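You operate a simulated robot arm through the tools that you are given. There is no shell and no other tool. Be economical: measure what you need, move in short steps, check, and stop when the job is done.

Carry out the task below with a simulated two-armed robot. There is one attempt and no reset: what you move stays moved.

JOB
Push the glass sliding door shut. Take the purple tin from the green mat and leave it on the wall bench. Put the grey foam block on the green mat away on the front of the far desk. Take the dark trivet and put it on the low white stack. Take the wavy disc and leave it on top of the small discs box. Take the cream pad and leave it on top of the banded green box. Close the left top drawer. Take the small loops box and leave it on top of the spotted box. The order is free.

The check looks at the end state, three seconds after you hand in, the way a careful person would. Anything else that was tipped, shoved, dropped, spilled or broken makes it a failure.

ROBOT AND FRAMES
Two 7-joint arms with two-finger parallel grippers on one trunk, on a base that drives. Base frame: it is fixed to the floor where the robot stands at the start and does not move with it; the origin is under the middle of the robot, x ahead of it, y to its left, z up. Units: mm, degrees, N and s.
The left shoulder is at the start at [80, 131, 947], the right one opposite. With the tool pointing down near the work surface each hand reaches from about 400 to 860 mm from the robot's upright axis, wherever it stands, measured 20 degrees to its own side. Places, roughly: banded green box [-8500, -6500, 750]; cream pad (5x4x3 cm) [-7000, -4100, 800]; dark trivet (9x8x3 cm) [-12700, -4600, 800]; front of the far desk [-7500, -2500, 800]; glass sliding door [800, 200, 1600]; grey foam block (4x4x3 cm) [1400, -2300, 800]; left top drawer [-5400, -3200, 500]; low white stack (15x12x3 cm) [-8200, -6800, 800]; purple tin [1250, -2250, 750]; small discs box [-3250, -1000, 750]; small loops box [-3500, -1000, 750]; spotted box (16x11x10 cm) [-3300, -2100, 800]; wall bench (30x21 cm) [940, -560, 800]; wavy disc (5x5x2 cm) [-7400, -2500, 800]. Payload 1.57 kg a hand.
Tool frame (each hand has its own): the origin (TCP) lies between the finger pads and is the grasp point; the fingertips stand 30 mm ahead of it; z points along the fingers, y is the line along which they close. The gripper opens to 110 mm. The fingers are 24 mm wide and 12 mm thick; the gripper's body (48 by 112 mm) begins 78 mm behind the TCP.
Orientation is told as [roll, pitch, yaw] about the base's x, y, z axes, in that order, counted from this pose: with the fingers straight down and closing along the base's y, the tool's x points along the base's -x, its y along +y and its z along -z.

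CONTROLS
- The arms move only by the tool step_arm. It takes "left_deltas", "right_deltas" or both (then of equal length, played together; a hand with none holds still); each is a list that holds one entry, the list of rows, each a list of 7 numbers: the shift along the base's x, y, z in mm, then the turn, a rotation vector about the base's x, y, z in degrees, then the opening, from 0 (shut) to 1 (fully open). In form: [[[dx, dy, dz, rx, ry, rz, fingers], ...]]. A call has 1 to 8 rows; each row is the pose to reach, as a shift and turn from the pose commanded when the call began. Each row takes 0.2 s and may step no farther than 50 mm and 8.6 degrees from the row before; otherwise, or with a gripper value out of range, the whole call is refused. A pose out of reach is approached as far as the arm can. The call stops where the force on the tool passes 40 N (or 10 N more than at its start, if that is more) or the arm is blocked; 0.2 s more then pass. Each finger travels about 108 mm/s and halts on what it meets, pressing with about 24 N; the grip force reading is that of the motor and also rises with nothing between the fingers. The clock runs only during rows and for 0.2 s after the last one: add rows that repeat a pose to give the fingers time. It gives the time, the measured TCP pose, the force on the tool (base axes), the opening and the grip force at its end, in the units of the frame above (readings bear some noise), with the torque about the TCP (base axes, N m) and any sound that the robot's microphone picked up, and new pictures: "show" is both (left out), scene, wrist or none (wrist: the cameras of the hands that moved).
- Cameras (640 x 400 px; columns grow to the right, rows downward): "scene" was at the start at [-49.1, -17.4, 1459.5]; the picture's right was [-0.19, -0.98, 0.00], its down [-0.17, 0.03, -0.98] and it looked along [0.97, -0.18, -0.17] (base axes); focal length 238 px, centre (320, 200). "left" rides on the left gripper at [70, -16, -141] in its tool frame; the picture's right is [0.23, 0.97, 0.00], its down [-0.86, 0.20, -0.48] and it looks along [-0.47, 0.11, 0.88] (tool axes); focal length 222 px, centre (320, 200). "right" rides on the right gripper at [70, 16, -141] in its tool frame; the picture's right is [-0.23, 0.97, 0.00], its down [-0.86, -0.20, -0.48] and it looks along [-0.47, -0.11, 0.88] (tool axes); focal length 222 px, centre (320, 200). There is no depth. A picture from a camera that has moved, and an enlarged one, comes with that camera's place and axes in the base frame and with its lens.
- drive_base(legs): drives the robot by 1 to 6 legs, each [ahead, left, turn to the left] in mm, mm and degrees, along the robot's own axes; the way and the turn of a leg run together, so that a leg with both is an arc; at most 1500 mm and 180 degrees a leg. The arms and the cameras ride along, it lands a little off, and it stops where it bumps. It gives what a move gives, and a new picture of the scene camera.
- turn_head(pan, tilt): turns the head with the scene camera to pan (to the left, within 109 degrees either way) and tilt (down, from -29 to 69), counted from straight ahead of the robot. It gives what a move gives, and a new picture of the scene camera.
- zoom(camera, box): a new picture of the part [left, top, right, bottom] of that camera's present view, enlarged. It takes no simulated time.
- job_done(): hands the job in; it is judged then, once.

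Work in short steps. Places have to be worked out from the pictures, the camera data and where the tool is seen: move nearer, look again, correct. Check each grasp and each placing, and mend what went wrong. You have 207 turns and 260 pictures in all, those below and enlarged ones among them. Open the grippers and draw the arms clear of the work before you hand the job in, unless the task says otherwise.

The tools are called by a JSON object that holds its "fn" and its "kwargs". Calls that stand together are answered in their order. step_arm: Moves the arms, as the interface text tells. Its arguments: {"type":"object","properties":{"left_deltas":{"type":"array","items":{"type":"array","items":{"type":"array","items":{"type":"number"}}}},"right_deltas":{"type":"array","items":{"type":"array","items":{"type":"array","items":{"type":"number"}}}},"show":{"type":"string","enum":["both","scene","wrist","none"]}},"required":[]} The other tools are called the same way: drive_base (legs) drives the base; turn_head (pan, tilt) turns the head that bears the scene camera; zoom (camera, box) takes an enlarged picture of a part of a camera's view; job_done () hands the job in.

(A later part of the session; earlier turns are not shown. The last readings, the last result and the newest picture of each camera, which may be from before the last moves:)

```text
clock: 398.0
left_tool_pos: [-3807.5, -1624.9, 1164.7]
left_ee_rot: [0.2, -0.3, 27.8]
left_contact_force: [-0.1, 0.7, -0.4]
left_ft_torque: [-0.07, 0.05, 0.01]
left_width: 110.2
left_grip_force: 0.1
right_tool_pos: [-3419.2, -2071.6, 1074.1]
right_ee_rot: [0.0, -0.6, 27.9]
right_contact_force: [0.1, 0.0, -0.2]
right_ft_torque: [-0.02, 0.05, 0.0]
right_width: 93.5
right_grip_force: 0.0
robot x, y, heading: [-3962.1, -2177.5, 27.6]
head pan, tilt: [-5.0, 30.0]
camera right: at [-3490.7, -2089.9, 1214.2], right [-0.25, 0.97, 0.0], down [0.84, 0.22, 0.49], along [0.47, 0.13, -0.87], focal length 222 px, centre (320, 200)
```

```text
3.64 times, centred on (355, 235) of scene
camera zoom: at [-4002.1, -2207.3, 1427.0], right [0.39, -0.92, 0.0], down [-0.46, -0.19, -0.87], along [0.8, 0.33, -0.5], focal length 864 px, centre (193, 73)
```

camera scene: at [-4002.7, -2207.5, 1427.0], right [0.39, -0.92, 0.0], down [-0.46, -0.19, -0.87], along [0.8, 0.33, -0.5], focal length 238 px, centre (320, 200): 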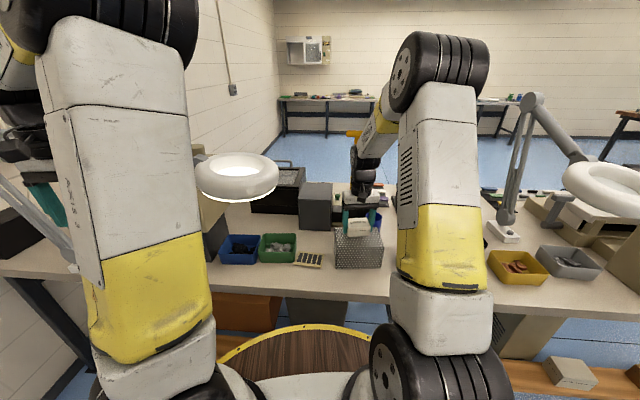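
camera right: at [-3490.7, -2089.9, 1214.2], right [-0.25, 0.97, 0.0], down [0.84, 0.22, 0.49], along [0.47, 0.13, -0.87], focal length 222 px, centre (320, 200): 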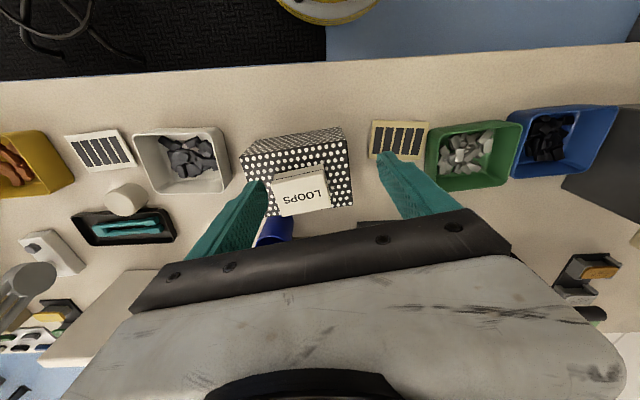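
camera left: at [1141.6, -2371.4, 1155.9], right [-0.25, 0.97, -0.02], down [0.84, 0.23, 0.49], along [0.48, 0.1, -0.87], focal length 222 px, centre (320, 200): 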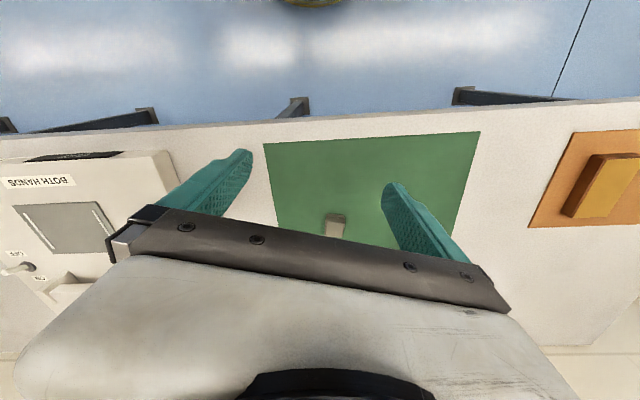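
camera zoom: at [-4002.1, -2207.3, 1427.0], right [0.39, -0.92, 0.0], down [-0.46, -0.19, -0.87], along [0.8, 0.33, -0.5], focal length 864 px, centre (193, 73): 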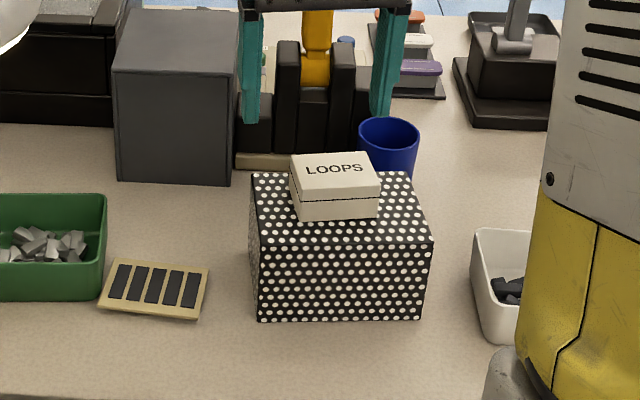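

LOOPS rests on the spotted box. Back out of the corridor the way I came.

{"fn": "drive_base", "kwargs": {"legs": [[-596, -136, 0], [0, 0, 80.4], [-1400, -10, 0], [-1000, 0, 0]]}}

```text
clock: 416.2
left_tool_pos: [-4209.1, -4605.6, 1164.7]
left_ee_rot: [0.2, -0.4, 108.4]
left_contact_force: [0.6, 0.6, -0.2]
left_ft_torque: [-0.02, -0.02, 0.0]
left_width: 109.9
left_grip_force: 0.0
right_tool_pos: [-3704.1, -4296.5, 1072.9]
right_ee_rot: [0.0, -0.7, 108.3]
right_contact_force: [0.0, -0.5, 0.8]
right_ft_torque: [0.0, 0.01, -0.05]
right_width: 93.3
right_grip_force: 0.0
robot x, y, heading: [-3688.1, -4849.7, 108.2]
head pan, tilt: [-5.0, 30.0]
camera scene: at [-3666.5, -4892.8, 1427.0], right [0.97, 0.23, 0.0], down [0.11, -0.49, -0.87], along [-0.2, 0.84, -0.5], focal length 238 px, centre (320, 200)
```

scene: 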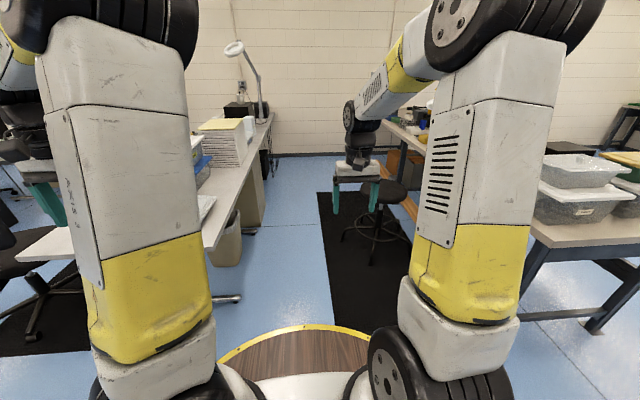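

{"fn": "drive_base", "kwargs": {"legs": [[0, 0, 71.8], [1151, 243, 0], [1151, 243, 0], [0, 0, -72.5]]}}

{"fn": "turn_head", "kwargs": {"pan": -32, "tilt": 22}}

```text
clock: 434.0
left_tool_pos: [-6500.1, -5058.1, 1166.0]
left_ee_rot: [0.2, -0.3, 106.6]
left_contact_force: [-0.3, 0.8, -1.2]
left_ft_torque: [-0.04, 0.03, 0.01]
left_width: 110.0
left_grip_force: 0.1
right_tool_pos: [-5986.2, -4764.6, 1074.3]
right_ee_rot: [0.0, -0.7, 106.6]
right_contact_force: [-0.9, 0.3, 0.1]
right_ft_torque: [-0.03, 0.01, -0.04]
right_width: 93.8
right_grip_force: 0.0
robot x, y, heading: [-5984.9, -5318.9, 106.2]
head pan, tilt: [-5.0, 30.0]
camera scene: at [-5966.5, -5361.5, 1427.0], right [0.98, 0.2, 0.0], down [0.1, -0.49, -0.87], along [-0.17, 0.85, -0.5], focal length 238 px, centre (320, 200)
```

scene: 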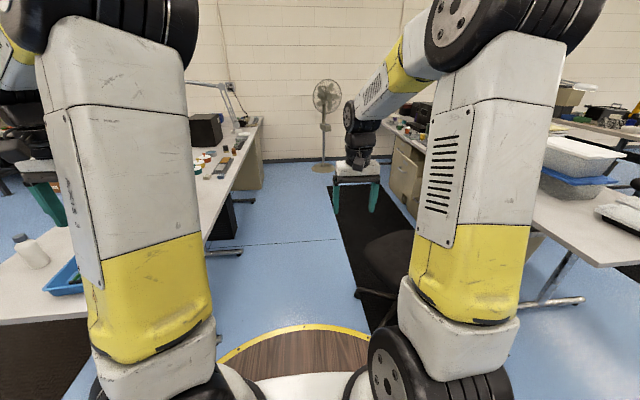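

```text
clock: 434.9
left_tool_pos: [-6499.3, -5057.2, 1164.7]
left_ee_rot: [0.2, -0.4, 106.6]
left_contact_force: [-0.5, 0.3, 0.3]
left_ft_torque: [-0.01, -0.02, 0.03]
left_width: 110.2
left_grip_force: 0.0
right_tool_pos: [-5987.5, -4763.8, 1073.7]
right_ee_rot: [0.1, -0.7, 106.6]
right_contact_force: [-0.5, 0.3, -0.6]
right_ft_torque: [0.0, 0.01, 0.02]
right_width: 93.5
right_grip_force: 0.0
robot x, y, heading: [-5988.5, -5315.1, 106.4]
head pan, tilt: [-32.0, 22.0]
camera scene: at [-5923.8, -5360.7, 1439.8], right [0.96, -0.27, 0.0], down [-0.1, -0.36, -0.93], along [0.25, 0.89, -0.38], focal length 238 px, centre (320, 200)
```

scene: 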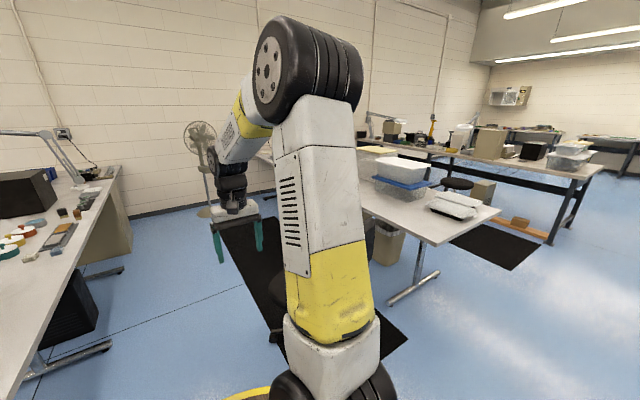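

Advance along the corridor past the chair and turn to face the drawer pedestal.

{"fn": "drive_base", "kwargs": {"legs": [[0, 0, 1.3], [1450, 0, 0], [500, 0, 0], [0, 0, -90]]}}

{"fn": "turn_head", "kwargs": {"pan": 0, "tilt": 28}}

```text
clock: 448.8
left_tool_pos: [-6384.0, -2930.6, 1166.2]
left_ee_rot: [0.2, -0.3, 20.5]
left_contact_force: [0.0, 0.0, 0.0]
left_ft_torque: [0.01, -0.01, 0.02]
left_width: 109.8
left_grip_force: 0.1
right_tool_pos: [-6056.0, -3423.2, 1074.7]
right_ee_rot: [0.0, -0.6, 20.5]
right_contact_force: [-0.5, 0.9, -0.4]
right_ft_torque: [-0.01, 0.0, -0.02]
right_width: 93.4
right_grip_force: 0.1
robot x, y, heading: [-6609.6, -3462.3, 20.4]
head pan, tilt: [-32.0, 22.0]
camera scene: at [-6648.2, -3525.9, 1439.8], right [-0.2, -0.98, 0.0], down [-0.37, 0.08, -0.93], along [0.91, -0.19, -0.37], focal length 238 px, centre (320, 200)
```

scene: 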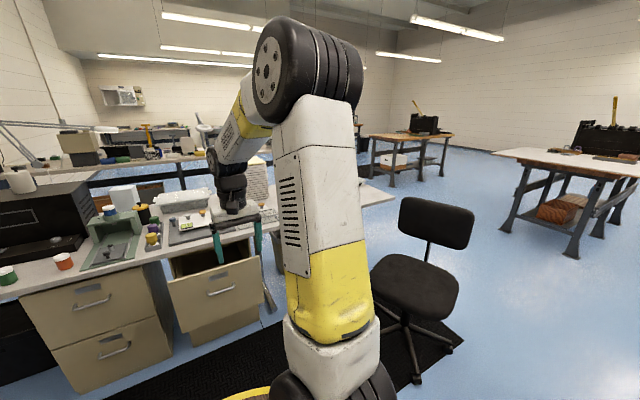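

```text
clock: 449.7
left_tool_pos: [-6383.4, -2928.8, 1165.5]
left_ee_rot: [0.2, -0.3, 20.5]
left_contact_force: [0.6, -0.6, 0.4]
left_ft_torque: [0.01, 0.0, 0.02]
left_width: 110.1
left_grip_force: 0.2
right_tool_pos: [-6056.1, -3424.8, 1073.4]
right_ee_rot: [0.0, -0.8, 20.4]
right_contact_force: [0.4, 0.7, 0.1]
right_ft_torque: [0.01, 0.05, -0.03]
right_width: 93.8
right_grip_force: 0.1
robot x, y, heading: [-6607.8, -3459.7, 20.5]
head pan, tilt: [0.0, 28.0]
camera scene: at [-6653.5, -3475.5, 1430.2], right [0.35, -0.94, 0.0], down [-0.44, -0.16, -0.88], along [0.83, 0.31, -0.47], focal length 238 px, centre (320, 200)
```

scene: 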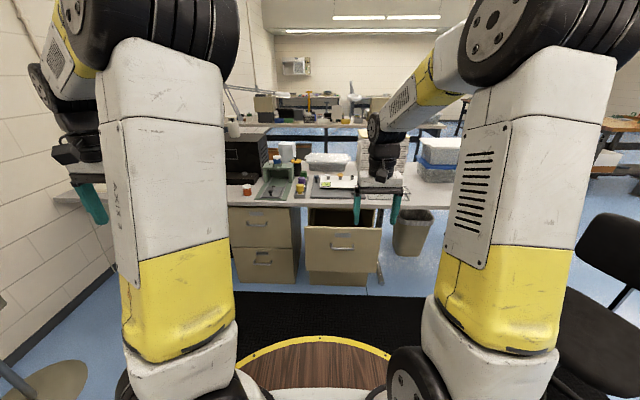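

{"fn": "zoom", "kwargs": {"camera": "scene", "box": [220, 150, 440, 300]}}

```text
2.67 times, centred on (330, 225) of scene
camera zoom: at [-6653.5, -3475.5, 1430.2], right [0.35, -0.94, 0.0], down [-0.44, -0.16, -0.88], along [0.83, 0.31, -0.47], focal length 633 px, centre (293, 133)
```

zoom: 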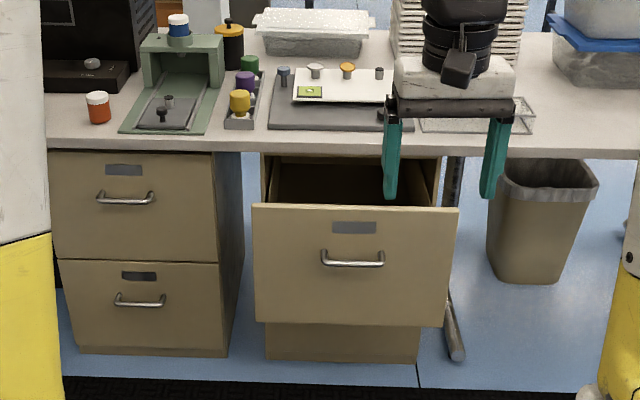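

Only the right-hand pedestal's top drawer (at ≈(-5423,-3152), matching the given place) is open, about 200 mm. I'll lower the right hand, pitched forward with closed fingers, to push it.

{"fn": "step_arm", "kwargs": {"right_deltas": [[[-4, 4, -45, 2.18, -5.86, 0, 0.5], [-8, 8, -90, 4.36, -11.72, 0, 0], [-12, 12, -135, 6.54, -17.58, 0, 0], [-16, 16, -180, 8.72, -23.44, 0, 0], [-20, 20, -225, 10.9, -29.3, 0, 0], [-24, 24, -270, 13.08, -35.16, 0, 0], [-28, 28, -315, 15.26, -41.02, 0, 0], [-32, 32, -360, 17.4, -46.9, 0, 0]]], "show": "scene"}}

```text
clock: 451.5
left_tool_pos: [-6384.5, -2930.3, 1165.9]
left_ee_rot: [0.2, -0.3, 20.5]
left_contact_force: [0.0, -1.2, 0.8]
left_ft_torque: [0.04, -0.01, -0.01]
left_width: 109.9
left_grip_force: 0.0
right_tool_pos: [-6089.4, -3392.3, 714.1]
right_ee_rot: [-0.3, -50.9, 20.7]
right_contact_force: [0.3, 0.0, 0.0]
right_ft_torque: [0.02, 0.0, 0.03]
right_width: 0.0
right_grip_force: 21.4
robot x, y, heading: [-6608.7, -3456.8, 20.3]
head pan, tilt: [0.0, 28.0]
camera scene: at [-6653.9, -3475.6, 1430.2], right [0.35, -0.94, 0.0], down [-0.44, -0.16, -0.88], along [0.83, 0.31, -0.47], focal length 238 px, centre (320, 200)
```

scene: 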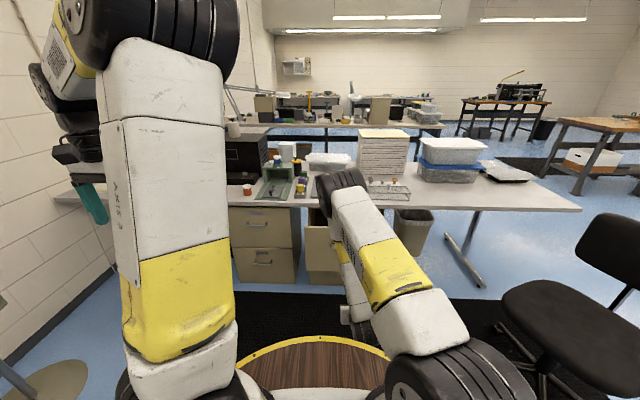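

{"fn": "step_arm", "kwargs": {"right_deltas": [[[-4, 4, -48, 0, 0, 0, 0], [-8, 8, -96, 0, 0, 0, 0], [-12, 12, -144, 0, 0, 0, 0], [-14, 14, -190, 0, 0, 0, 0]]], "show": "none"}}

{"fn": "drive_base", "kwargs": {"legs": [[0, 0, -2.3], [380, 0, 0]]}}

{"fn": "zoom", "kwargs": {"camera": "right", "box": [0, 0, 640, 400]}}

```text
clock: 452.5
left_tool_pos: [-6384.8, -2930.7, 1165.8]
left_ee_rot: [0.2, -0.3, 20.5]
left_contact_force: [0.0, 0.6, -0.7]
left_ft_torque: [0.0, -0.01, -0.01]
left_width: 110.0
left_grip_force: 0.0
right_tool_pos: [-6102.6, -3376.6, 522.7]
right_ee_rot: [-0.2, -50.7, 20.7]
right_contact_force: [0.4, -0.2, -0.2]
right_ft_torque: [0.06, -0.01, -0.01]
right_width: 0.0
right_grip_force: 21.2
robot x, y, heading: [-6604.0, -3458.4, 20.4]
head pan, tilt: [0.0, 28.0]
```

```text
clock: 455.3
left_tool_pos: [-6003.0, -2820.5, 1165.0]
left_ee_rot: [0.2, -0.2, 18.2]
left_contact_force: [0.5, -0.6, -0.8]
left_ft_torque: [0.02, 0.0, 0.01]
left_width: 109.9
left_grip_force: 0.1
right_tool_pos: [-5737.9, -3277.1, 523.4]
right_ee_rot: [-0.2, -50.8, 18.6]
right_contact_force: [-0.7, -0.8, 0.5]
right_ft_torque: [-0.03, 0.0, 0.01]
right_width: 0.0
right_grip_force: 21.3
robot x, y, heading: [-6242.3, -3339.7, 18.0]
head pan, tilt: [0.0, 28.0]
camera scene: at [-6292.2, -3355.5, 1430.2], right [0.31, -0.95, 0.0], down [-0.45, -0.15, -0.88], along [0.84, 0.27, -0.47], focal length 238 px, centre (320, 200)
```

scene: 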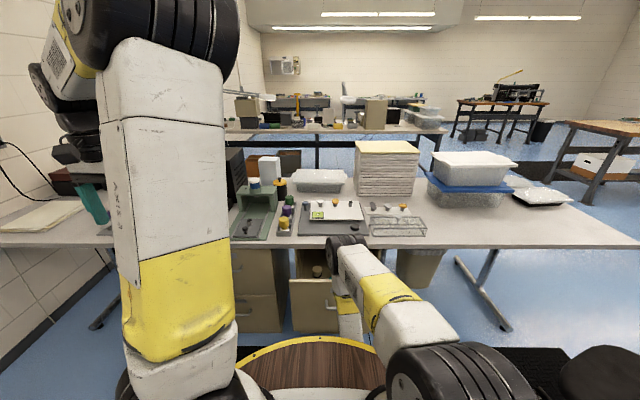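

```text
1.00 times, centred on (320, 200) of right (not enlarged: the box is as wide or as high as the picture)
camera zoom: at [-5888.8, -3309.8, 558.8], right [-0.17, 0.97, 0.17], down [0.22, -0.13, 0.97], along [0.96, 0.2, -0.2], focal length 222 px, centre (320, 200)
```

zoom: 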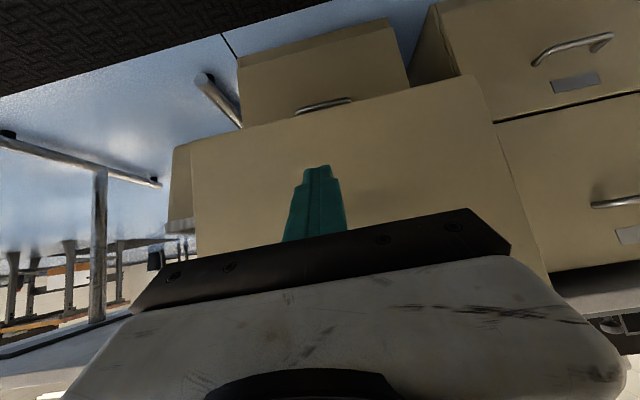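

Fingertip is centred on the drawer front. Push along the drawer axis.

{"fn": "step_arm", "kwargs": {"right_deltas": [[[24, 8, 0, 0, 0, 0, 0], [48, 16, 0, 0, 0, 0, 0], [71, 23, 0, 0, 0, 0, 0], [95, 31, 0, 0, 0, 0, 0], [119, 39, 0, 0, 0, 0, 0], [143, 47, 0, 0, 0, 0, 0], [162, 53, 0, 0, 0, 0, 0], [181, 59, 0, 0, 0, 0, 0]]], "show": "both"}}

```text
clock: 457.1
left_tool_pos: [-6001.9, -2820.8, 1165.1]
left_ee_rot: [0.2, -0.4, 18.3]
left_contact_force: [-0.4, -0.3, 0.1]
left_ft_torque: [0.02, -0.01, -0.01]
left_width: 110.0
left_grip_force: 0.1
right_tool_pos: [-5556.8, -3218.2, 523.4]
right_ee_rot: [-0.3, -50.8, 18.5]
right_contact_force: [0.4, 0.5, -0.2]
right_ft_torque: [-0.02, -0.03, 0.01]
right_width: 0.0
right_grip_force: 21.1
robot x, y, heading: [-6247.8, -3343.6, 18.1]
head pan, tilt: [0.0, 28.0]
camera scene: at [-6292.3, -3355.5, 1430.2], right [0.31, -0.95, 0.0], down [-0.45, -0.15, -0.88], along [0.84, 0.27, -0.47], focal length 238 px, centre (320, 200)
camera right: at [-5707.1, -3250.1, 559.2], right [-0.17, 0.97, 0.17], down [0.22, -0.13, 0.97], along [0.96, 0.2, -0.19], focal length 222 px, centre (320, 200)
```

scene: 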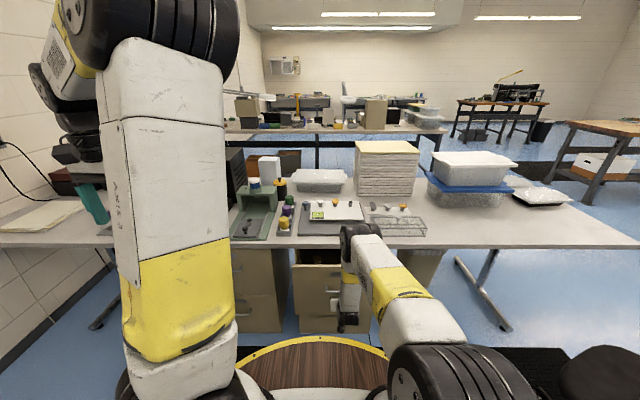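
right: 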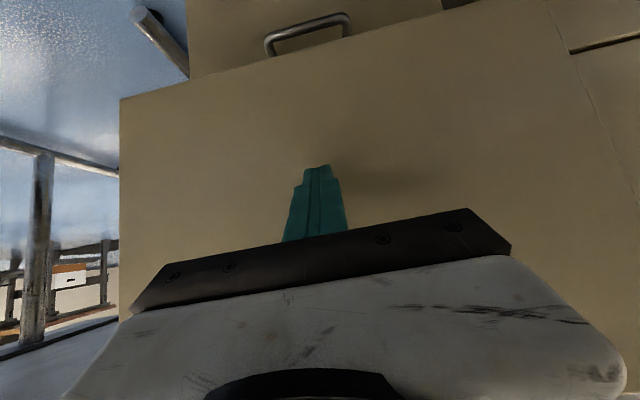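

The drawer is moving in. Keep pushing until it stops.

{"fn": "step_arm", "kwargs": {"right_deltas": [[[19, 6, 0, 0, 0, 0, 0], [38, 12, 0, 0, 0, 0, 0], [57, 19, 0, 0, 0, 0, 0], [71, 23, 0, 0, 0, 0, 0], [86, 28, 0, 0, 0, 0, 0], [100, 33, 0, 0, 0, 0, 0], [114, 37, 0, 0, 0, 0, 0], [128, 42, 0, 0, 0, 0, 0]]], "show": "both"}}

```text
clock: 459.0
left_tool_pos: [-6003.9, -2822.8, 1164.8]
left_ee_rot: [0.3, -0.3, 18.3]
left_contact_force: [0.2, -0.1, 0.2]
left_ft_torque: [-0.01, 0.04, 0.04]
left_width: 110.1
left_grip_force: 0.0
right_tool_pos: [-5439.5, -3180.2, 515.4]
right_ee_rot: [-0.2, -49.4, 18.4]
right_contact_force: [-11.1, -3.1, 5.0]
right_ft_torque: [0.13, 0.02, 0.04]
right_width: 0.1
right_grip_force: 21.0
robot x, y, heading: [-6245.8, -3341.2, 17.9]
head pan, tilt: [0.0, 28.0]
stopped in row 8 (right hand): the force on the tool passed its limit at 234 N (the readings are from after the stop); the commanded pose is now the measured one
camera scene: at [-6293.7, -3356.0, 1430.2], right [0.31, -0.95, 0.0], down [-0.45, -0.15, -0.88], along [0.84, 0.27, -0.47], focal length 238 px, centre (320, 200)
camera right: at [-5590.0, -3211.5, 553.4], right [-0.17, 0.97, 0.17], down [0.24, -0.13, 0.96], along [0.96, 0.2, -0.22], focal length 222 px, centre (320, 200)
```

scene: 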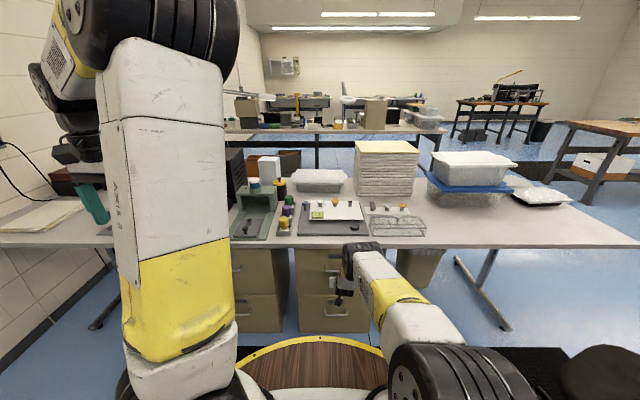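
right: 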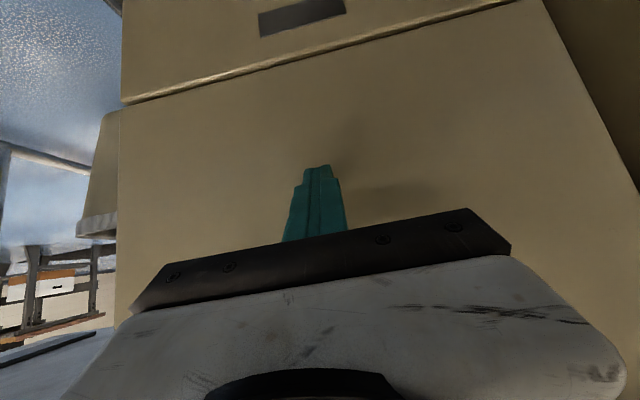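

The drawer is shut. Retract the hand, then raise and straighten it.

{"fn": "step_arm", "kwargs": {"right_deltas": [[[-45, -15, 0, 0, 0, 0, 0], [-90, -30, 5, 0, 0, 0, 0], [-135, -45, 10, 0, 0, 0, 0], [-180, -60, 15, 0, 0, 0, 0], [-225, -74, 20, 0, 0, 0, 0], [-235, -78, 65, 0, 0, 0, 0], [-235, -78, 112, 0, 0, 0, 0], [-235, -78, 160, 0, 0, 0, 0]]], "show": "none"}}

{"fn": "step_arm", "kwargs": {"right_deltas": [[[0, -5, 45, -1.95, 5.95, 0, 0], [0, -10, 90, -3.9, 11.9, 0, 0], [0, -15, 135, -5.85, 17.85, 0, 0], [0, -20, 180, -7.8, 23.8, 0, 0], [0, -25, 225, -9.75, 29.75, 0, 0.3], [0, -30, 270, -11.7, 35.7, 0, 0.6], [0, -35, 315, -13.65, 41.65, 0, 0.8], [0, -40, 360, -15.4, 47, 0, 0.8]]], "show": "scene"}}

```text
clock: 460.8
left_tool_pos: [-6003.3, -2821.7, 1163.8]
left_ee_rot: [0.1, -0.3, 18.3]
left_contact_force: [0.6, -0.8, -0.8]
left_ft_torque: [-0.01, 0.02, 0.0]
left_width: 109.9
left_grip_force: 0.3
right_tool_pos: [-5672.9, -3257.8, 677.1]
right_ee_rot: [-0.2, -49.7, 18.6]
right_contact_force: [0.2, 0.5, 0.5]
right_ft_torque: [0.03, -0.01, -0.01]
right_width: 0.0
right_grip_force: 21.4
robot x, y, heading: [-6248.6, -3339.2, 18.1]
head pan, tilt: [0.0, 28.0]
```

```text
clock: 462.6
left_tool_pos: [-6002.9, -2820.6, 1164.8]
left_ee_rot: [0.1, -0.3, 18.3]
left_contact_force: [-0.3, 0.3, -0.5]
left_ft_torque: [-0.04, 0.03, -0.01]
left_width: 110.0
left_grip_force: 0.1
right_tool_pos: [-5671.5, -3296.8, 1036.7]
right_ee_rot: [-0.1, -0.2, 18.4]
right_contact_force: [-0.3, -0.1, -0.1]
right_ft_torque: [-0.05, -0.01, -0.02]
right_width: 87.8
right_grip_force: 0.1
robot x, y, heading: [-6243.5, -3339.5, 18.3]
head pan, tilt: [0.0, 28.0]
camera scene: at [-6293.1, -3355.7, 1430.2], right [0.31, -0.95, 0.0], down [-0.45, -0.15, -0.88], along [0.84, 0.27, -0.47], focal length 238 px, centre (320, 200)
```

scene: 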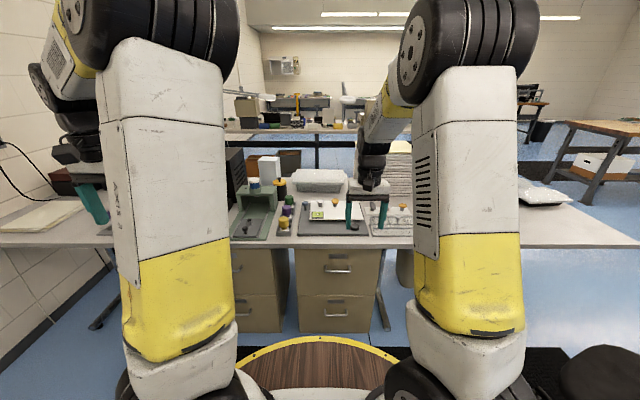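

Drawer flush. Now turn round to the long desk for the cream pad near (-7000,-4100).

{"fn": "drive_base", "kwargs": {"legs": [[0, 0, 179.4], [367, 645, 0]]}}

{"fn": "zoom", "kwargs": {"camera": "right", "box": [0, 0, 640, 400]}}

```text
clock: 473.9
left_tool_pos: [-6634.5, -4587.1, 1165.9]
left_ee_rot: [0.1, -0.3, -161.7]
left_contact_force: [-0.3, 0.5, 0.0]
left_ft_torque: [0.0, 0.0, 0.0]
left_width: 110.0
left_grip_force: 0.1
right_tool_pos: [-6965.0, -4110.1, 1036.0]
right_ee_rot: [0.0, -0.1, -161.6]
right_contact_force: [-0.2, 0.9, -0.4]
right_ft_torque: [0.04, -0.01, 0.01]
right_width: 88.0
right_grip_force: 0.1
robot x, y, heading: [-6389.3, -4068.1, -161.7]
head pan, tilt: [0.0, 28.0]
camera scene: at [-6346.2, -4050.6, 1430.2], right [-0.31, 0.95, 0.0], down [0.45, 0.15, -0.88], along [-0.84, -0.28, -0.47], focal length 238 px, centre (320, 200)
```

scene: 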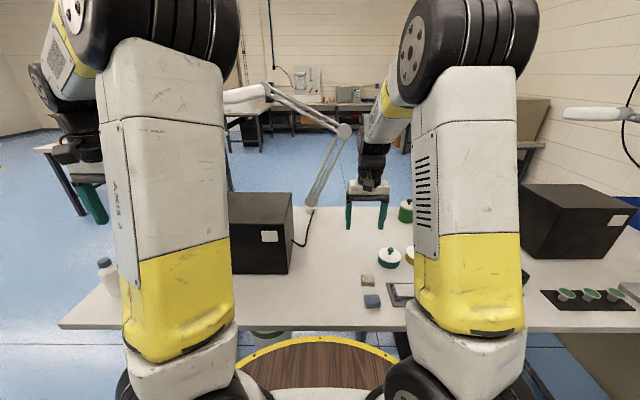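

```text
1.00 times, centred on (320, 200) of right (not enlarged: the box is as wide or as high as the picture)
camera zoom: at [-6893.0, -4103.5, 1176.8], right [0.09, -1.0, 0.0], down [-0.87, -0.08, 0.48], along [-0.48, -0.05, -0.88], focal length 222 px, centre (320, 200)
```

zoom: 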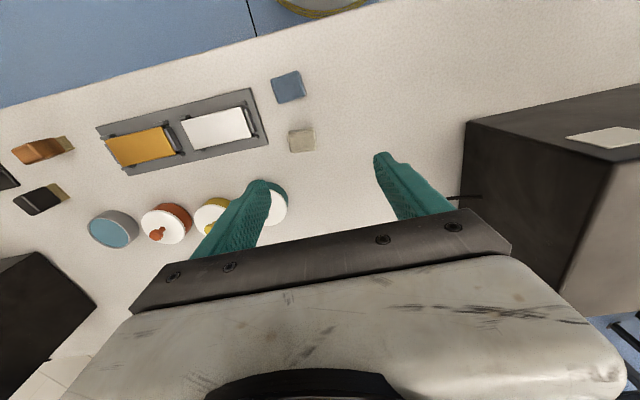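

{"fn": "zoom", "kwargs": {"camera": "right", "box": [90, 60, 340, 210]}}

{"fn": "zoom", "kwargs": {"camera": "scene", "box": [340, 230, 430, 310]}}

```text
2.56 times, centred on (215, 135) of right
camera zoom: at [-6893.0, -4103.5, 1176.8], right [0.09, -1.0, 0.0], down [-0.87, -0.08, 0.48], along [-0.48, -0.05, -0.88], focal length 569 px, centre (589, 366)
```

zoom: 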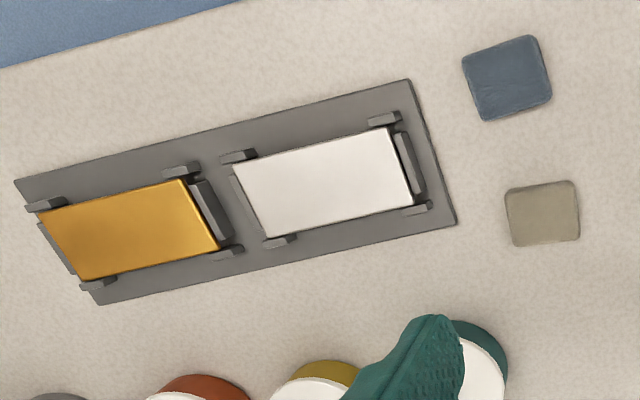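

```text
5.00 times, centred on (385, 270) of scene
camera zoom: at [-6346.2, -4050.6, 1430.2], right [-0.31, 0.95, 0.0], down [0.45, 0.15, -0.88], along [-0.84, -0.28, -0.47], focal length 1187 px, centre (-5, -150)
```

zoom: 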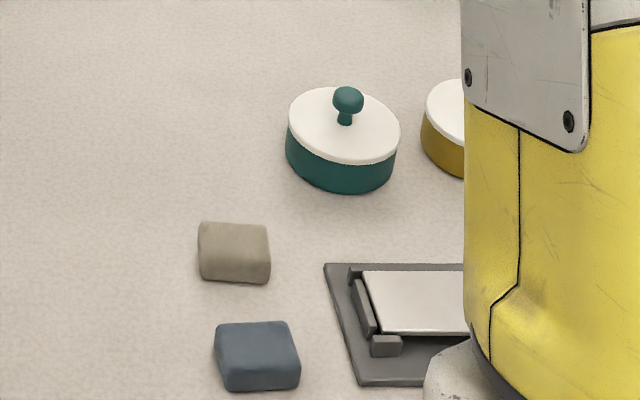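

The beige cushion at ≈(-6991,-4083) matches the cream pad. Move over it and lower part-way.

{"fn": "step_arm", "kwargs": {"right_deltas": [[[-13, 13, -40, 0, 0, 0, 0.8], [-26, 27, -80, 0, 0, 0, 0.8], [-26, 27, -125, 0, 0, 0, 0.8], [-26, 27, -160, 0, 0, 0, 0.8], [-26, 27, -160, 0, 0, 0, 0.8]]], "show": "wrist"}}

```text
clock: 475.1
left_tool_pos: [-6635.1, -4584.9, 1164.8]
left_ee_rot: [0.1, -0.3, -161.6]
left_contact_force: [0.3, 0.4, 0.7]
left_ft_torque: [0.01, 0.02, 0.01]
left_width: 110.0
left_grip_force: 0.0
right_tool_pos: [-6990.4, -4084.7, 876.0]
right_ee_rot: [0.0, -0.2, -161.6]
right_contact_force: [-0.2, -0.4, 0.5]
right_ft_torque: [-0.01, 0.0, -0.01]
right_width: 88.0
right_grip_force: 0.0
robot x, y, heading: [-6392.0, -4068.0, -161.8]
head pan, tilt: [0.0, 28.0]
camera right: at [-6918.8, -4076.7, 1015.9], right [0.09, -1.0, 0.0], down [-0.87, -0.08, 0.48], along [-0.48, -0.05, -0.88], focal length 222 px, centre (320, 200)
```

right: 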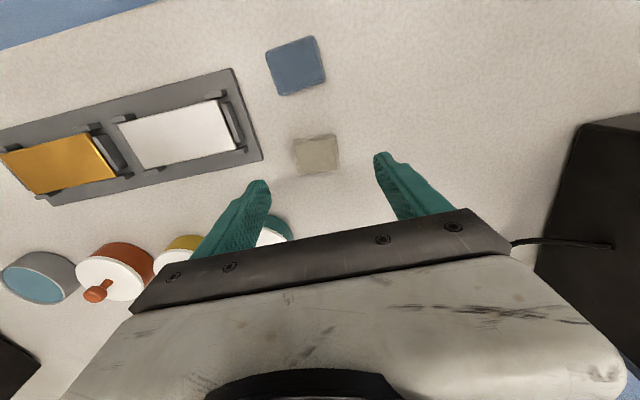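

{"fn": "step_arm", "kwargs": {"right_deltas": [[[0, 5, -40, 0, 0, 0, 0.8], [0, 5, -70, 0, 0, 0, 0.8], [0, 5, -82, 0, 0, 0, 0.8], [0, 5, -82, 0, 0, 0, 0.3], [0, 5, -82, 0, 0, 0, 0], [0, 5, -82, 0, 0, 0, 0], [0, 5, -50, 0, 0, 0, 0], [0, 5, 0, 0, 0, 0, 0]]], "show": "wrist"}}

```text
clock: 476.9
left_tool_pos: [-6634.3, -4584.7, 1165.8]
left_ee_rot: [0.2, -0.3, -161.7]
left_contact_force: [-0.5, 0.1, 0.2]
left_ft_torque: [-0.02, -0.04, 0.0]
left_width: 110.0
left_grip_force: 0.0
right_tool_pos: [-6989.9, -4078.2, 876.2]
right_ee_rot: [0.0, -0.2, -161.6]
right_contact_force: [0.9, -0.8, 0.0]
right_ft_torque: [0.01, -0.03, -0.01]
right_width: 49.9
right_grip_force: 24.2
robot x, y, heading: [-6393.0, -4066.8, -161.8]
head pan, tilt: [0.0, 28.0]
camera right: at [-6919.2, -4071.6, 1016.2], right [0.09, -1.0, 0.0], down [-0.87, -0.08, 0.48], along [-0.48, -0.05, -0.88], focal length 222 px, centre (320, 200)
```

right: 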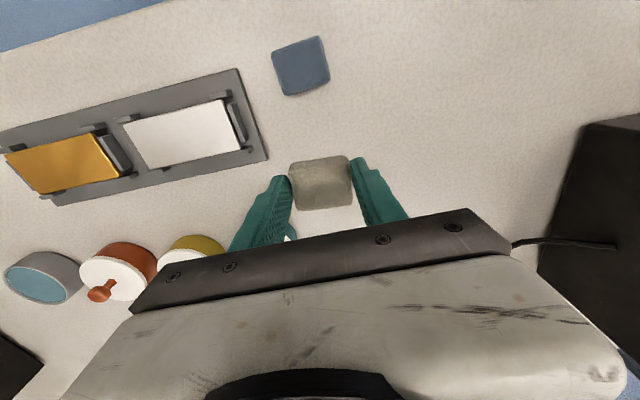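

Cream pad held. Raise, retract, turn south and leave the corridor.

{"fn": "step_arm", "kwargs": {"right_deltas": [[[0, 0, 45, 0, 0, 0, 0], [0, 0, 90, 0, 0, 0, 0], [30, 10, 125, 0, 0, 0, 0], [65, 20, 155, 0, 0, 0, 0], [105, 30, 165, 0, 0, 0, 0]]], "show": "none"}}

{"fn": "drive_base", "kwargs": {"legs": [[0, 0, 89.4], [1350, 0, 0], [0, 0, -60]]}}

{"fn": "turn_head", "kwargs": {"pan": -5, "tilt": 12}}

```text
clock: 478.1
left_tool_pos: [-6633.2, -4586.4, 1165.8]
left_ee_rot: [0.2, -0.3, -161.6]
left_contact_force: [-1.4, -0.4, -0.5]
left_ft_torque: [0.0, -0.06, 0.03]
left_width: 110.1
left_grip_force: 0.1
right_tool_pos: [-6885.1, -4048.6, 1041.7]
right_ee_rot: [0.0, -0.2, -161.6]
right_contact_force: [-0.9, 0.0, -0.1]
right_ft_torque: [0.03, -0.04, -0.01]
right_width: 50.0
right_grip_force: 23.7
robot x, y, heading: [-6389.7, -4067.7, -161.9]
head pan, tilt: [0.0, 28.0]
```

```text
clock: 491.4
left_tool_pos: [-5934.4, -5929.3, 1165.3]
left_ee_rot: [0.3, -0.3, -132.0]
left_contact_force: [-0.3, -0.4, 0.3]
left_ft_torque: [-0.01, 0.01, 0.0]
left_width: 110.2
left_grip_force: 0.0
right_tool_pos: [-6417.6, -5586.5, 1041.3]
right_ee_rot: [0.0, -0.2, -132.1]
right_contact_force: [0.5, 0.8, 0.2]
right_ft_torque: [-0.04, 0.01, 0.02]
right_width: 48.9
right_grip_force: 23.9
robot x, y, heading: [-5976.9, -5356.2, -131.8]
head pan, tilt: [0.0, 28.0]
camera scene: at [-5948.3, -5321.4, 1430.2], right [-0.74, 0.67, 0.0], down [0.32, 0.35, -0.88], along [-0.59, -0.65, -0.47], focal length 238 px, centre (320, 200)
```

scene: 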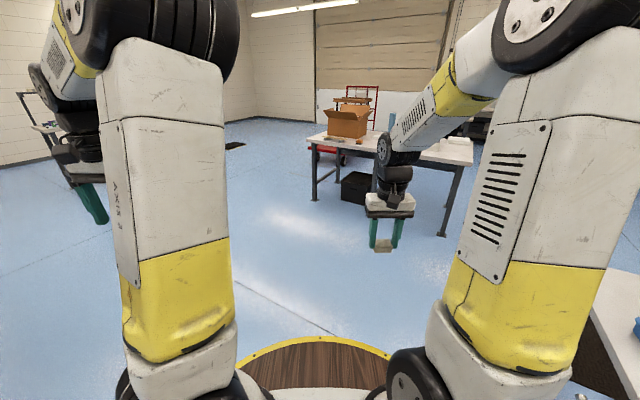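

```text
clock: 492.2
left_tool_pos: [-5933.9, -5929.7, 1165.5]
left_ee_rot: [0.1, -0.3, -132.0]
left_contact_force: [0.2, 0.6, -0.8]
left_ft_torque: [-0.04, -0.03, -0.01]
left_width: 109.8
left_grip_force: 0.1
right_tool_pos: [-6417.2, -5586.4, 1041.1]
right_ee_rot: [-0.1, -0.1, -132.0]
right_contact_force: [-0.4, -0.2, -0.1]
right_ft_torque: [-0.01, 0.01, -0.02]
right_width: 48.3
right_grip_force: 24.0
robot x, y, heading: [-5981.1, -5356.3, -132.1]
head pan, tilt: [-5.0, 12.0]
camera scene: at [-5955.5, -5317.2, 1456.0], right [-0.68, 0.73, 0.0], down [0.15, 0.14, -0.98], along [-0.72, -0.66, -0.21], focal length 238 px, centre (320, 200)
```

scene: 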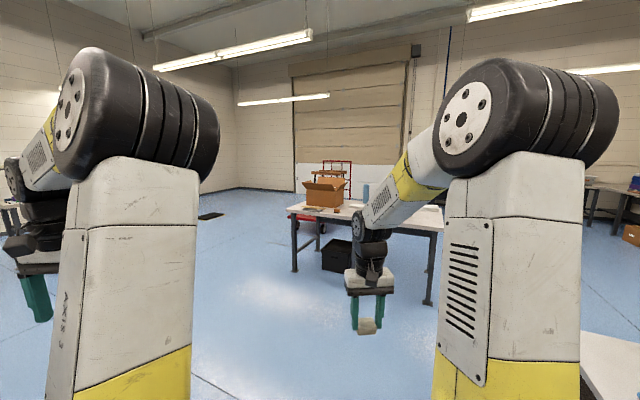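

The table with the cardboard box runs (-7724,-7352)→(-8228,-5935). Approach its front facing 199.6°.

{"fn": "drive_base", "kwargs": {"legs": [[0, 0, -28.3], [900, 177, 0], [850, 177, 0]]}}

{"fn": "turn_head", "kwargs": {"pan": -5, "tilt": 30}}

{"fn": "zoom", "kwargs": {"camera": "right", "box": [0, 0, 640, 400]}}

```text
clock: 502.6
left_tool_pos: [-7746.0, -6800.7, 1165.1]
left_ee_rot: [0.2, -0.3, -160.3]
left_contact_force: [0.0, -0.5, -0.7]
left_ft_torque: [-0.05, 0.01, 0.0]
left_width: 110.1
left_grip_force: 0.0
right_tool_pos: [-8010.6, -6269.5, 1041.2]
right_ee_rot: [0.1, -0.2, -160.1]
right_contact_force: [-0.3, 0.2, -1.1]
right_ft_torque: [-0.01, -0.04, -0.02]
right_width: 48.5
right_grip_force: 24.1
robot x, y, heading: [-7516.1, -6272.8, -160.4]
head pan, tilt: [-5.0, 12.0]
camera scene: at [-7476.5, -6251.5, 1456.1], right [-0.25, 0.97, 0.0], down [0.2, 0.05, -0.98], along [-0.95, -0.25, -0.21], focal length 238 px, centre (320, 200)
```

scene: 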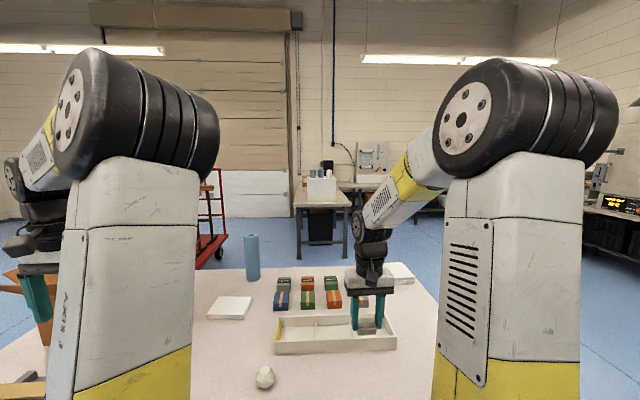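

```text
clock: 503.4
left_tool_pos: [-7746.1, -6801.0, 1165.6]
left_ee_rot: [0.2, -0.4, -160.2]
left_contact_force: [0.6, 0.4, -0.1]
left_ft_torque: [-0.02, 0.0, -0.02]
left_width: 109.9
left_grip_force: 0.1
right_tool_pos: [-8010.0, -6270.6, 1042.0]
right_ee_rot: [0.1, -0.2, -160.2]
right_contact_force: [0.1, 0.3, -0.3]
right_ft_torque: [-0.01, -0.01, 0.0]
right_width: 48.8
right_grip_force: 24.1
robot x, y, heading: [-7518.3, -6273.0, -160.1]
head pan, tilt: [-5.0, 30.0]
camera scene: at [-7473.9, -6250.9, 1427.1], right [-0.25, 0.97, 0.0], down [0.48, 0.13, -0.87], along [-0.84, -0.22, -0.5], focal length 238 px, centre (320, 200)
```

scene: 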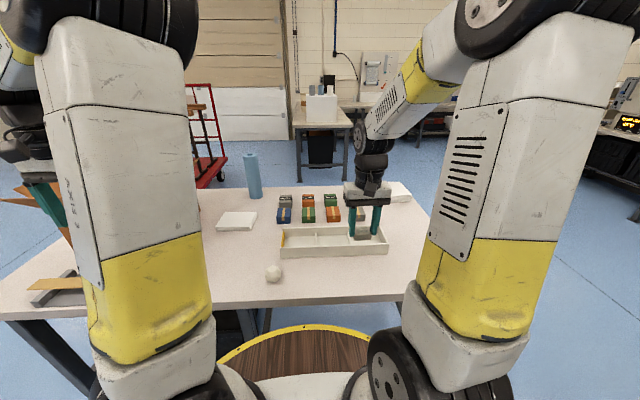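

```text
1.00 times, centred on (320, 200) of right (not enlarged: the box is as wide or as high as the picture)
camera zoom: at [-7938.9, -6260.9, 1182.4], right [0.12, -0.99, 0.0], down [-0.87, -0.1, 0.48], along [-0.48, -0.06, -0.88], focal length 222 px, centre (320, 200)
```

zoom: 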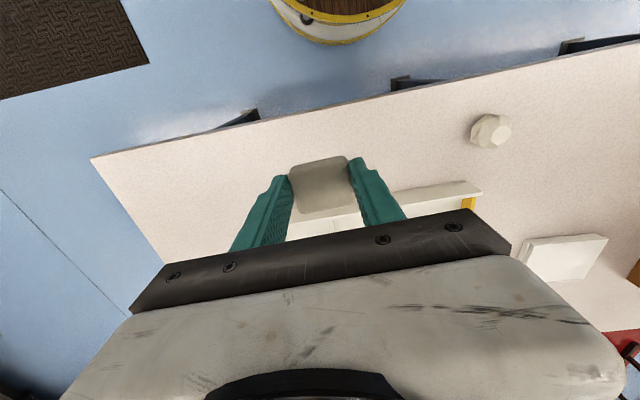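

{"fn": "zoom", "kwargs": {"camera": "scene", "box": [205, 140, 425, 290]}}

```text
2.67 times, centred on (315, 215) of scene
camera zoom: at [-7473.9, -6250.9, 1427.1], right [-0.25, 0.97, 0.0], down [0.48, 0.13, -0.87], along [-0.84, -0.22, -0.5], focal length 633 px, centre (333, 160)
```

zoom: 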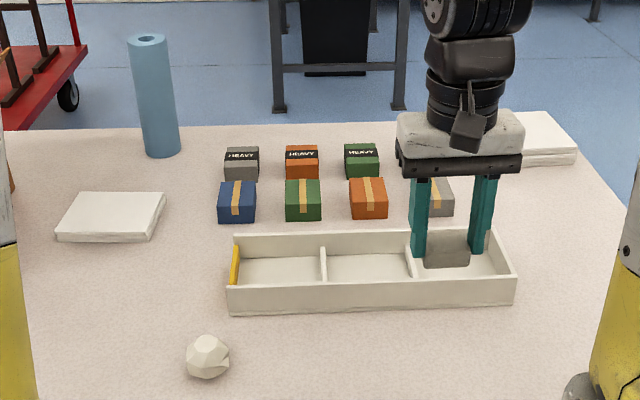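

Boxes with tan bands are in the front row: the banded green one ≈(-8371,-6542); low white stack ≈(-8276,-6865). Drive 100 mm closer and move the pad above the green box.

{"fn": "drive_base", "kwargs": {"legs": [[100, 0, 0]]}}

{"fn": "step_arm", "kwargs": {"right_deltas": [[[-40, -20, 0, 0, 0, 0, 0], [-80, -45, 0, 0, 0, 0, 0], [-120, -70, 0, 0, 0, 0, 0], [-160, -95, 0, 0, 0, 0, 0], [-195, -125, 0, 0, 0, 0, 0], [-220, -160, 0, 0, 0, 0, 0], [-245, -195, 0, 0, 0, 0, 0], [-260, -225, -20, 0, 0, 0, 0]]], "show": "both"}}

```text
clock: 504.6
left_tool_pos: [-7840.0, -6833.7, 1165.7]
left_ee_rot: [0.2, -0.3, -160.2]
left_contact_force: [-0.1, 0.6, 0.2]
left_ft_torque: [-0.02, 0.01, 0.03]
left_width: 110.1
left_grip_force: 0.1
right_tool_pos: [-8105.5, -6302.8, 1042.1]
right_ee_rot: [0.1, -0.2, -160.1]
right_contact_force: [0.6, 0.1, -0.2]
right_ft_torque: [-0.01, -0.01, -0.01]
right_width: 48.7
right_grip_force: 24.2
robot x, y, heading: [-7612.3, -6310.5, -160.5]
head pan, tilt: [-5.0, 30.0]
camera scene: at [-7567.7, -6284.4, 1427.0], right [-0.25, 0.97, 0.0], down [0.48, 0.13, -0.87], along [-0.84, -0.22, -0.5], focal length 238 px, centre (320, 200)
```

scene: 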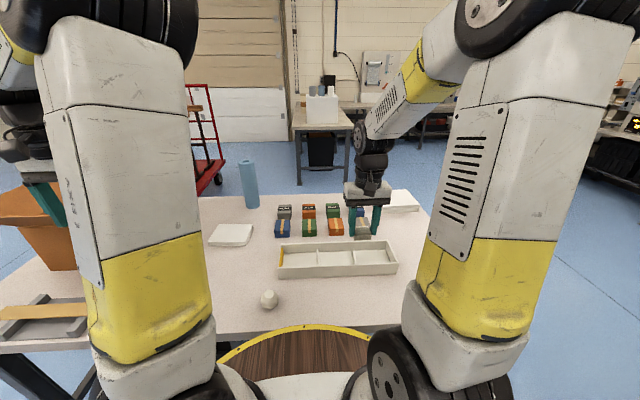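

```text
clock: 506.4
left_tool_pos: [-7839.1, -6833.9, 1165.1]
left_ee_rot: [0.2, -0.2, -160.2]
left_contact_force: [0.2, -0.3, -0.5]
left_ft_torque: [-0.03, 0.01, 0.01]
left_width: 109.9
left_grip_force: 0.1
right_tool_pos: [-8365.0, -6528.6, 1022.1]
right_ee_rot: [0.1, -0.2, -160.2]
right_contact_force: [0.3, 0.3, 0.8]
right_ft_torque: [-0.01, 0.0, 0.0]
right_width: 48.4
right_grip_force: 23.9
robot x, y, heading: [-7609.7, -6305.2, -160.3]
head pan, tilt: [-5.0, 30.0]
camera scene: at [-7567.6, -6284.1, 1427.0], right [-0.25, 0.97, 0.0], down [0.48, 0.13, -0.87], along [-0.84, -0.22, -0.5], focal length 238 px, centre (320, 200)
camera right: at [-8293.5, -6518.7, 1162.9], right [0.12, -0.99, 0.0], down [-0.87, -0.1, 0.48], along [-0.48, -0.06, -0.88], focal length 222 px, centre (320, 200)
```

scene: 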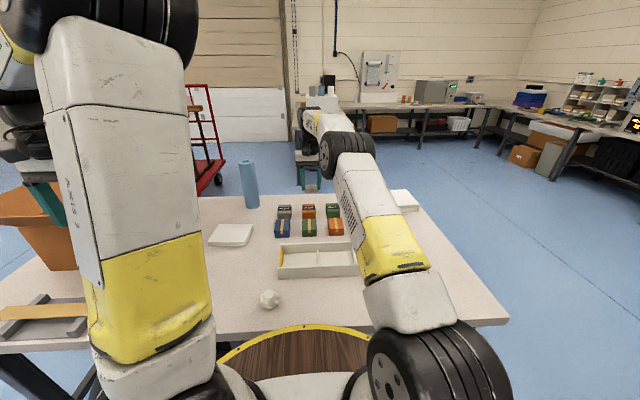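
right: 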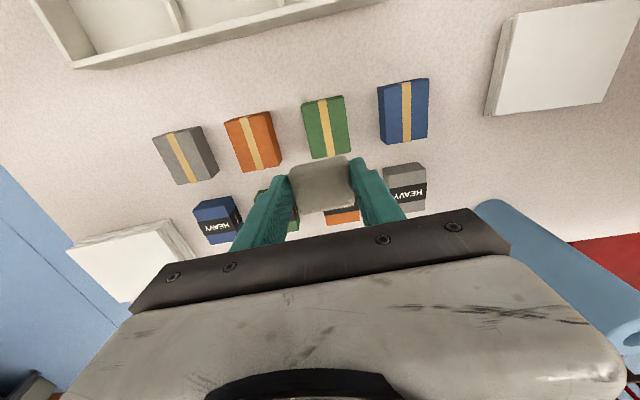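

Green banded box top ≈ (-8363,-6541,817). Shift and lower the pad to just above it.

{"fn": "step_arm", "kwargs": {"right_deltas": [[[2, -12, -40, 0, 0, 0, 0], [2, -12, -85, 0, 0, 0, 0], [2, -12, -125, 0, 0, 0, 0], [2, -12, -148, 0, 0, 0, 0], [2, -12, -148, 0, 0, 0, 0]]], "show": "wrist"}}

{"fn": "zoom", "kwargs": {"camera": "scene", "box": [260, 180, 360, 250]}}

```text
clock: 507.6
left_tool_pos: [-7841.1, -6834.7, 1164.5]
left_ee_rot: [0.2, -0.3, -160.3]
left_contact_force: [-0.2, -0.1, -0.4]
left_ft_torque: [0.02, -0.01, 0.01]
left_width: 110.0
left_grip_force: 0.1
right_tool_pos: [-8364.4, -6539.2, 873.9]
right_ee_rot: [0.0, -0.2, -160.3]
right_contact_force: [0.5, 0.2, 0.1]
right_ft_torque: [0.03, -0.01, 0.04]
right_width: 48.6
right_grip_force: 23.8
robot x, y, heading: [-7614.6, -6308.3, -160.6]
head pan, tilt: [-5.0, 30.0]
camera right: at [-8291.7, -6530.7, 1015.0], right [0.12, -0.99, 0.0], down [-0.87, -0.1, 0.48], along [-0.48, -0.06, -0.88], focal length 222 px, centre (320, 200)
```

right: 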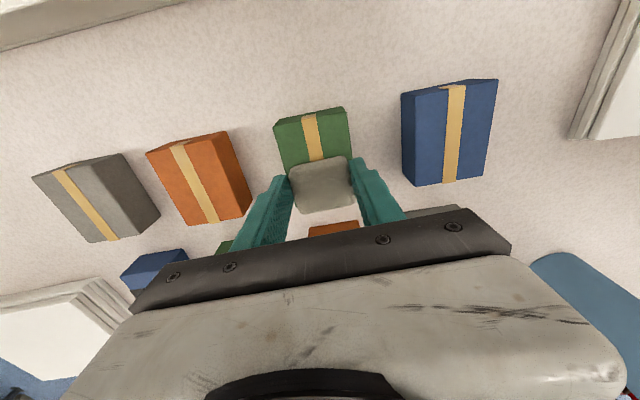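

```text
5.71 times, centred on (310, 215) of scene
camera zoom: at [-7568.0, -6284.5, 1427.0], right [-0.25, 0.97, 0.0], down [0.48, 0.13, -0.87], along [-0.84, -0.22, -0.5], focal length 1357 px, centre (377, 114)
```

zoom: 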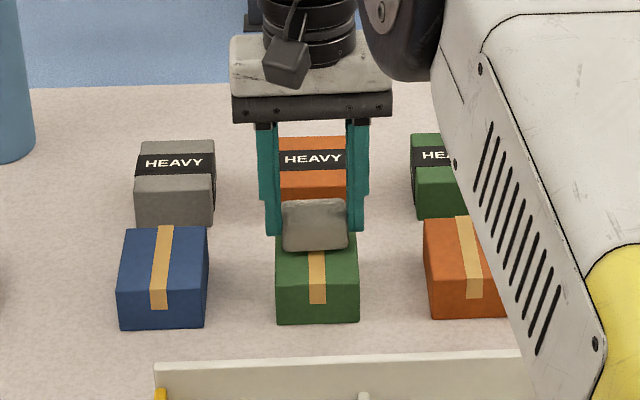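

Well lined up. Lower gently to contact.

{"fn": "step_arm", "kwargs": {"right_deltas": [[[3, 1, -10, 0, 0, 0, 0], [3, 1, -16, 0, 0, 0, 0], [3, 1, -19, 0, 0, 0, 0], [3, 1, -22, 0, 0, 0, 0], [3, 1, -24, 0, 0, 0, 0]]], "show": "none"}}

```text
clock: 508.6
left_tool_pos: [-7840.3, -6834.3, 1166.9]
left_ee_rot: [0.1, -0.3, -160.2]
left_contact_force: [-0.4, -0.6, 0.4]
left_ft_torque: [0.02, 0.02, -0.01]
left_width: 110.3
left_grip_force: 0.1
right_tool_pos: [-8360.6, -6540.2, 858.4]
right_ee_rot: [0.0, -0.8, -160.2]
right_contact_force: [0.2, 0.2, 5.7]
right_ft_torque: [0.05, -0.09, 0.0]
right_width: 48.6
right_grip_force: 24.0
robot x, y, heading: [-7612.6, -6309.2, -160.4]
head pan, tilt: [-5.0, 30.0]
stopped in row 4 (right hand): the force on the tool passed its limit at 42 N (the readings are from after the stop); the commanded pose is now the measured one
```

Contact; release and lift.

{"fn": "step_arm", "kwargs": {"right_deltas": [[[0, 0, 0, 0, 0, 0, 0.55], [0, 0, 0, 0, 0, 0, 0.6], [0, 0, 30, 0, 0, 0, 0.6], [0, 0, 75, 0, 0, 0, 0.6], [0, 0, 120, 0, 0, 0, 0.6], [30, 10, 160, 0, 0, 0, 0.6], [75, 25, 170, 0, 0, 0, 0.6]]], "show": "wrist"}}

{"fn": "zoom", "kwargs": {"camera": "scene", "box": [200, 170, 360, 260]}}

```text
refused: row 6 steps farther than a row can; nothing moved
```

```text
4.00 times, centred on (280, 215) of scene
camera zoom: at [-7567.6, -6284.4, 1427.0], right [-0.25, 0.97, 0.0], down [0.48, 0.13, -0.87], along [-0.84, -0.22, -0.5], focal length 950 px, centre (480, 140)
```

zoom: 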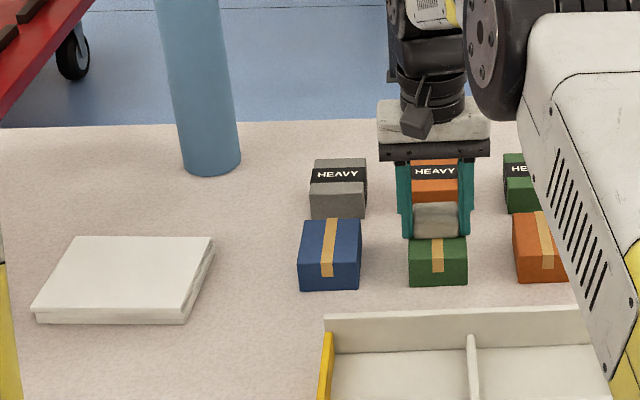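

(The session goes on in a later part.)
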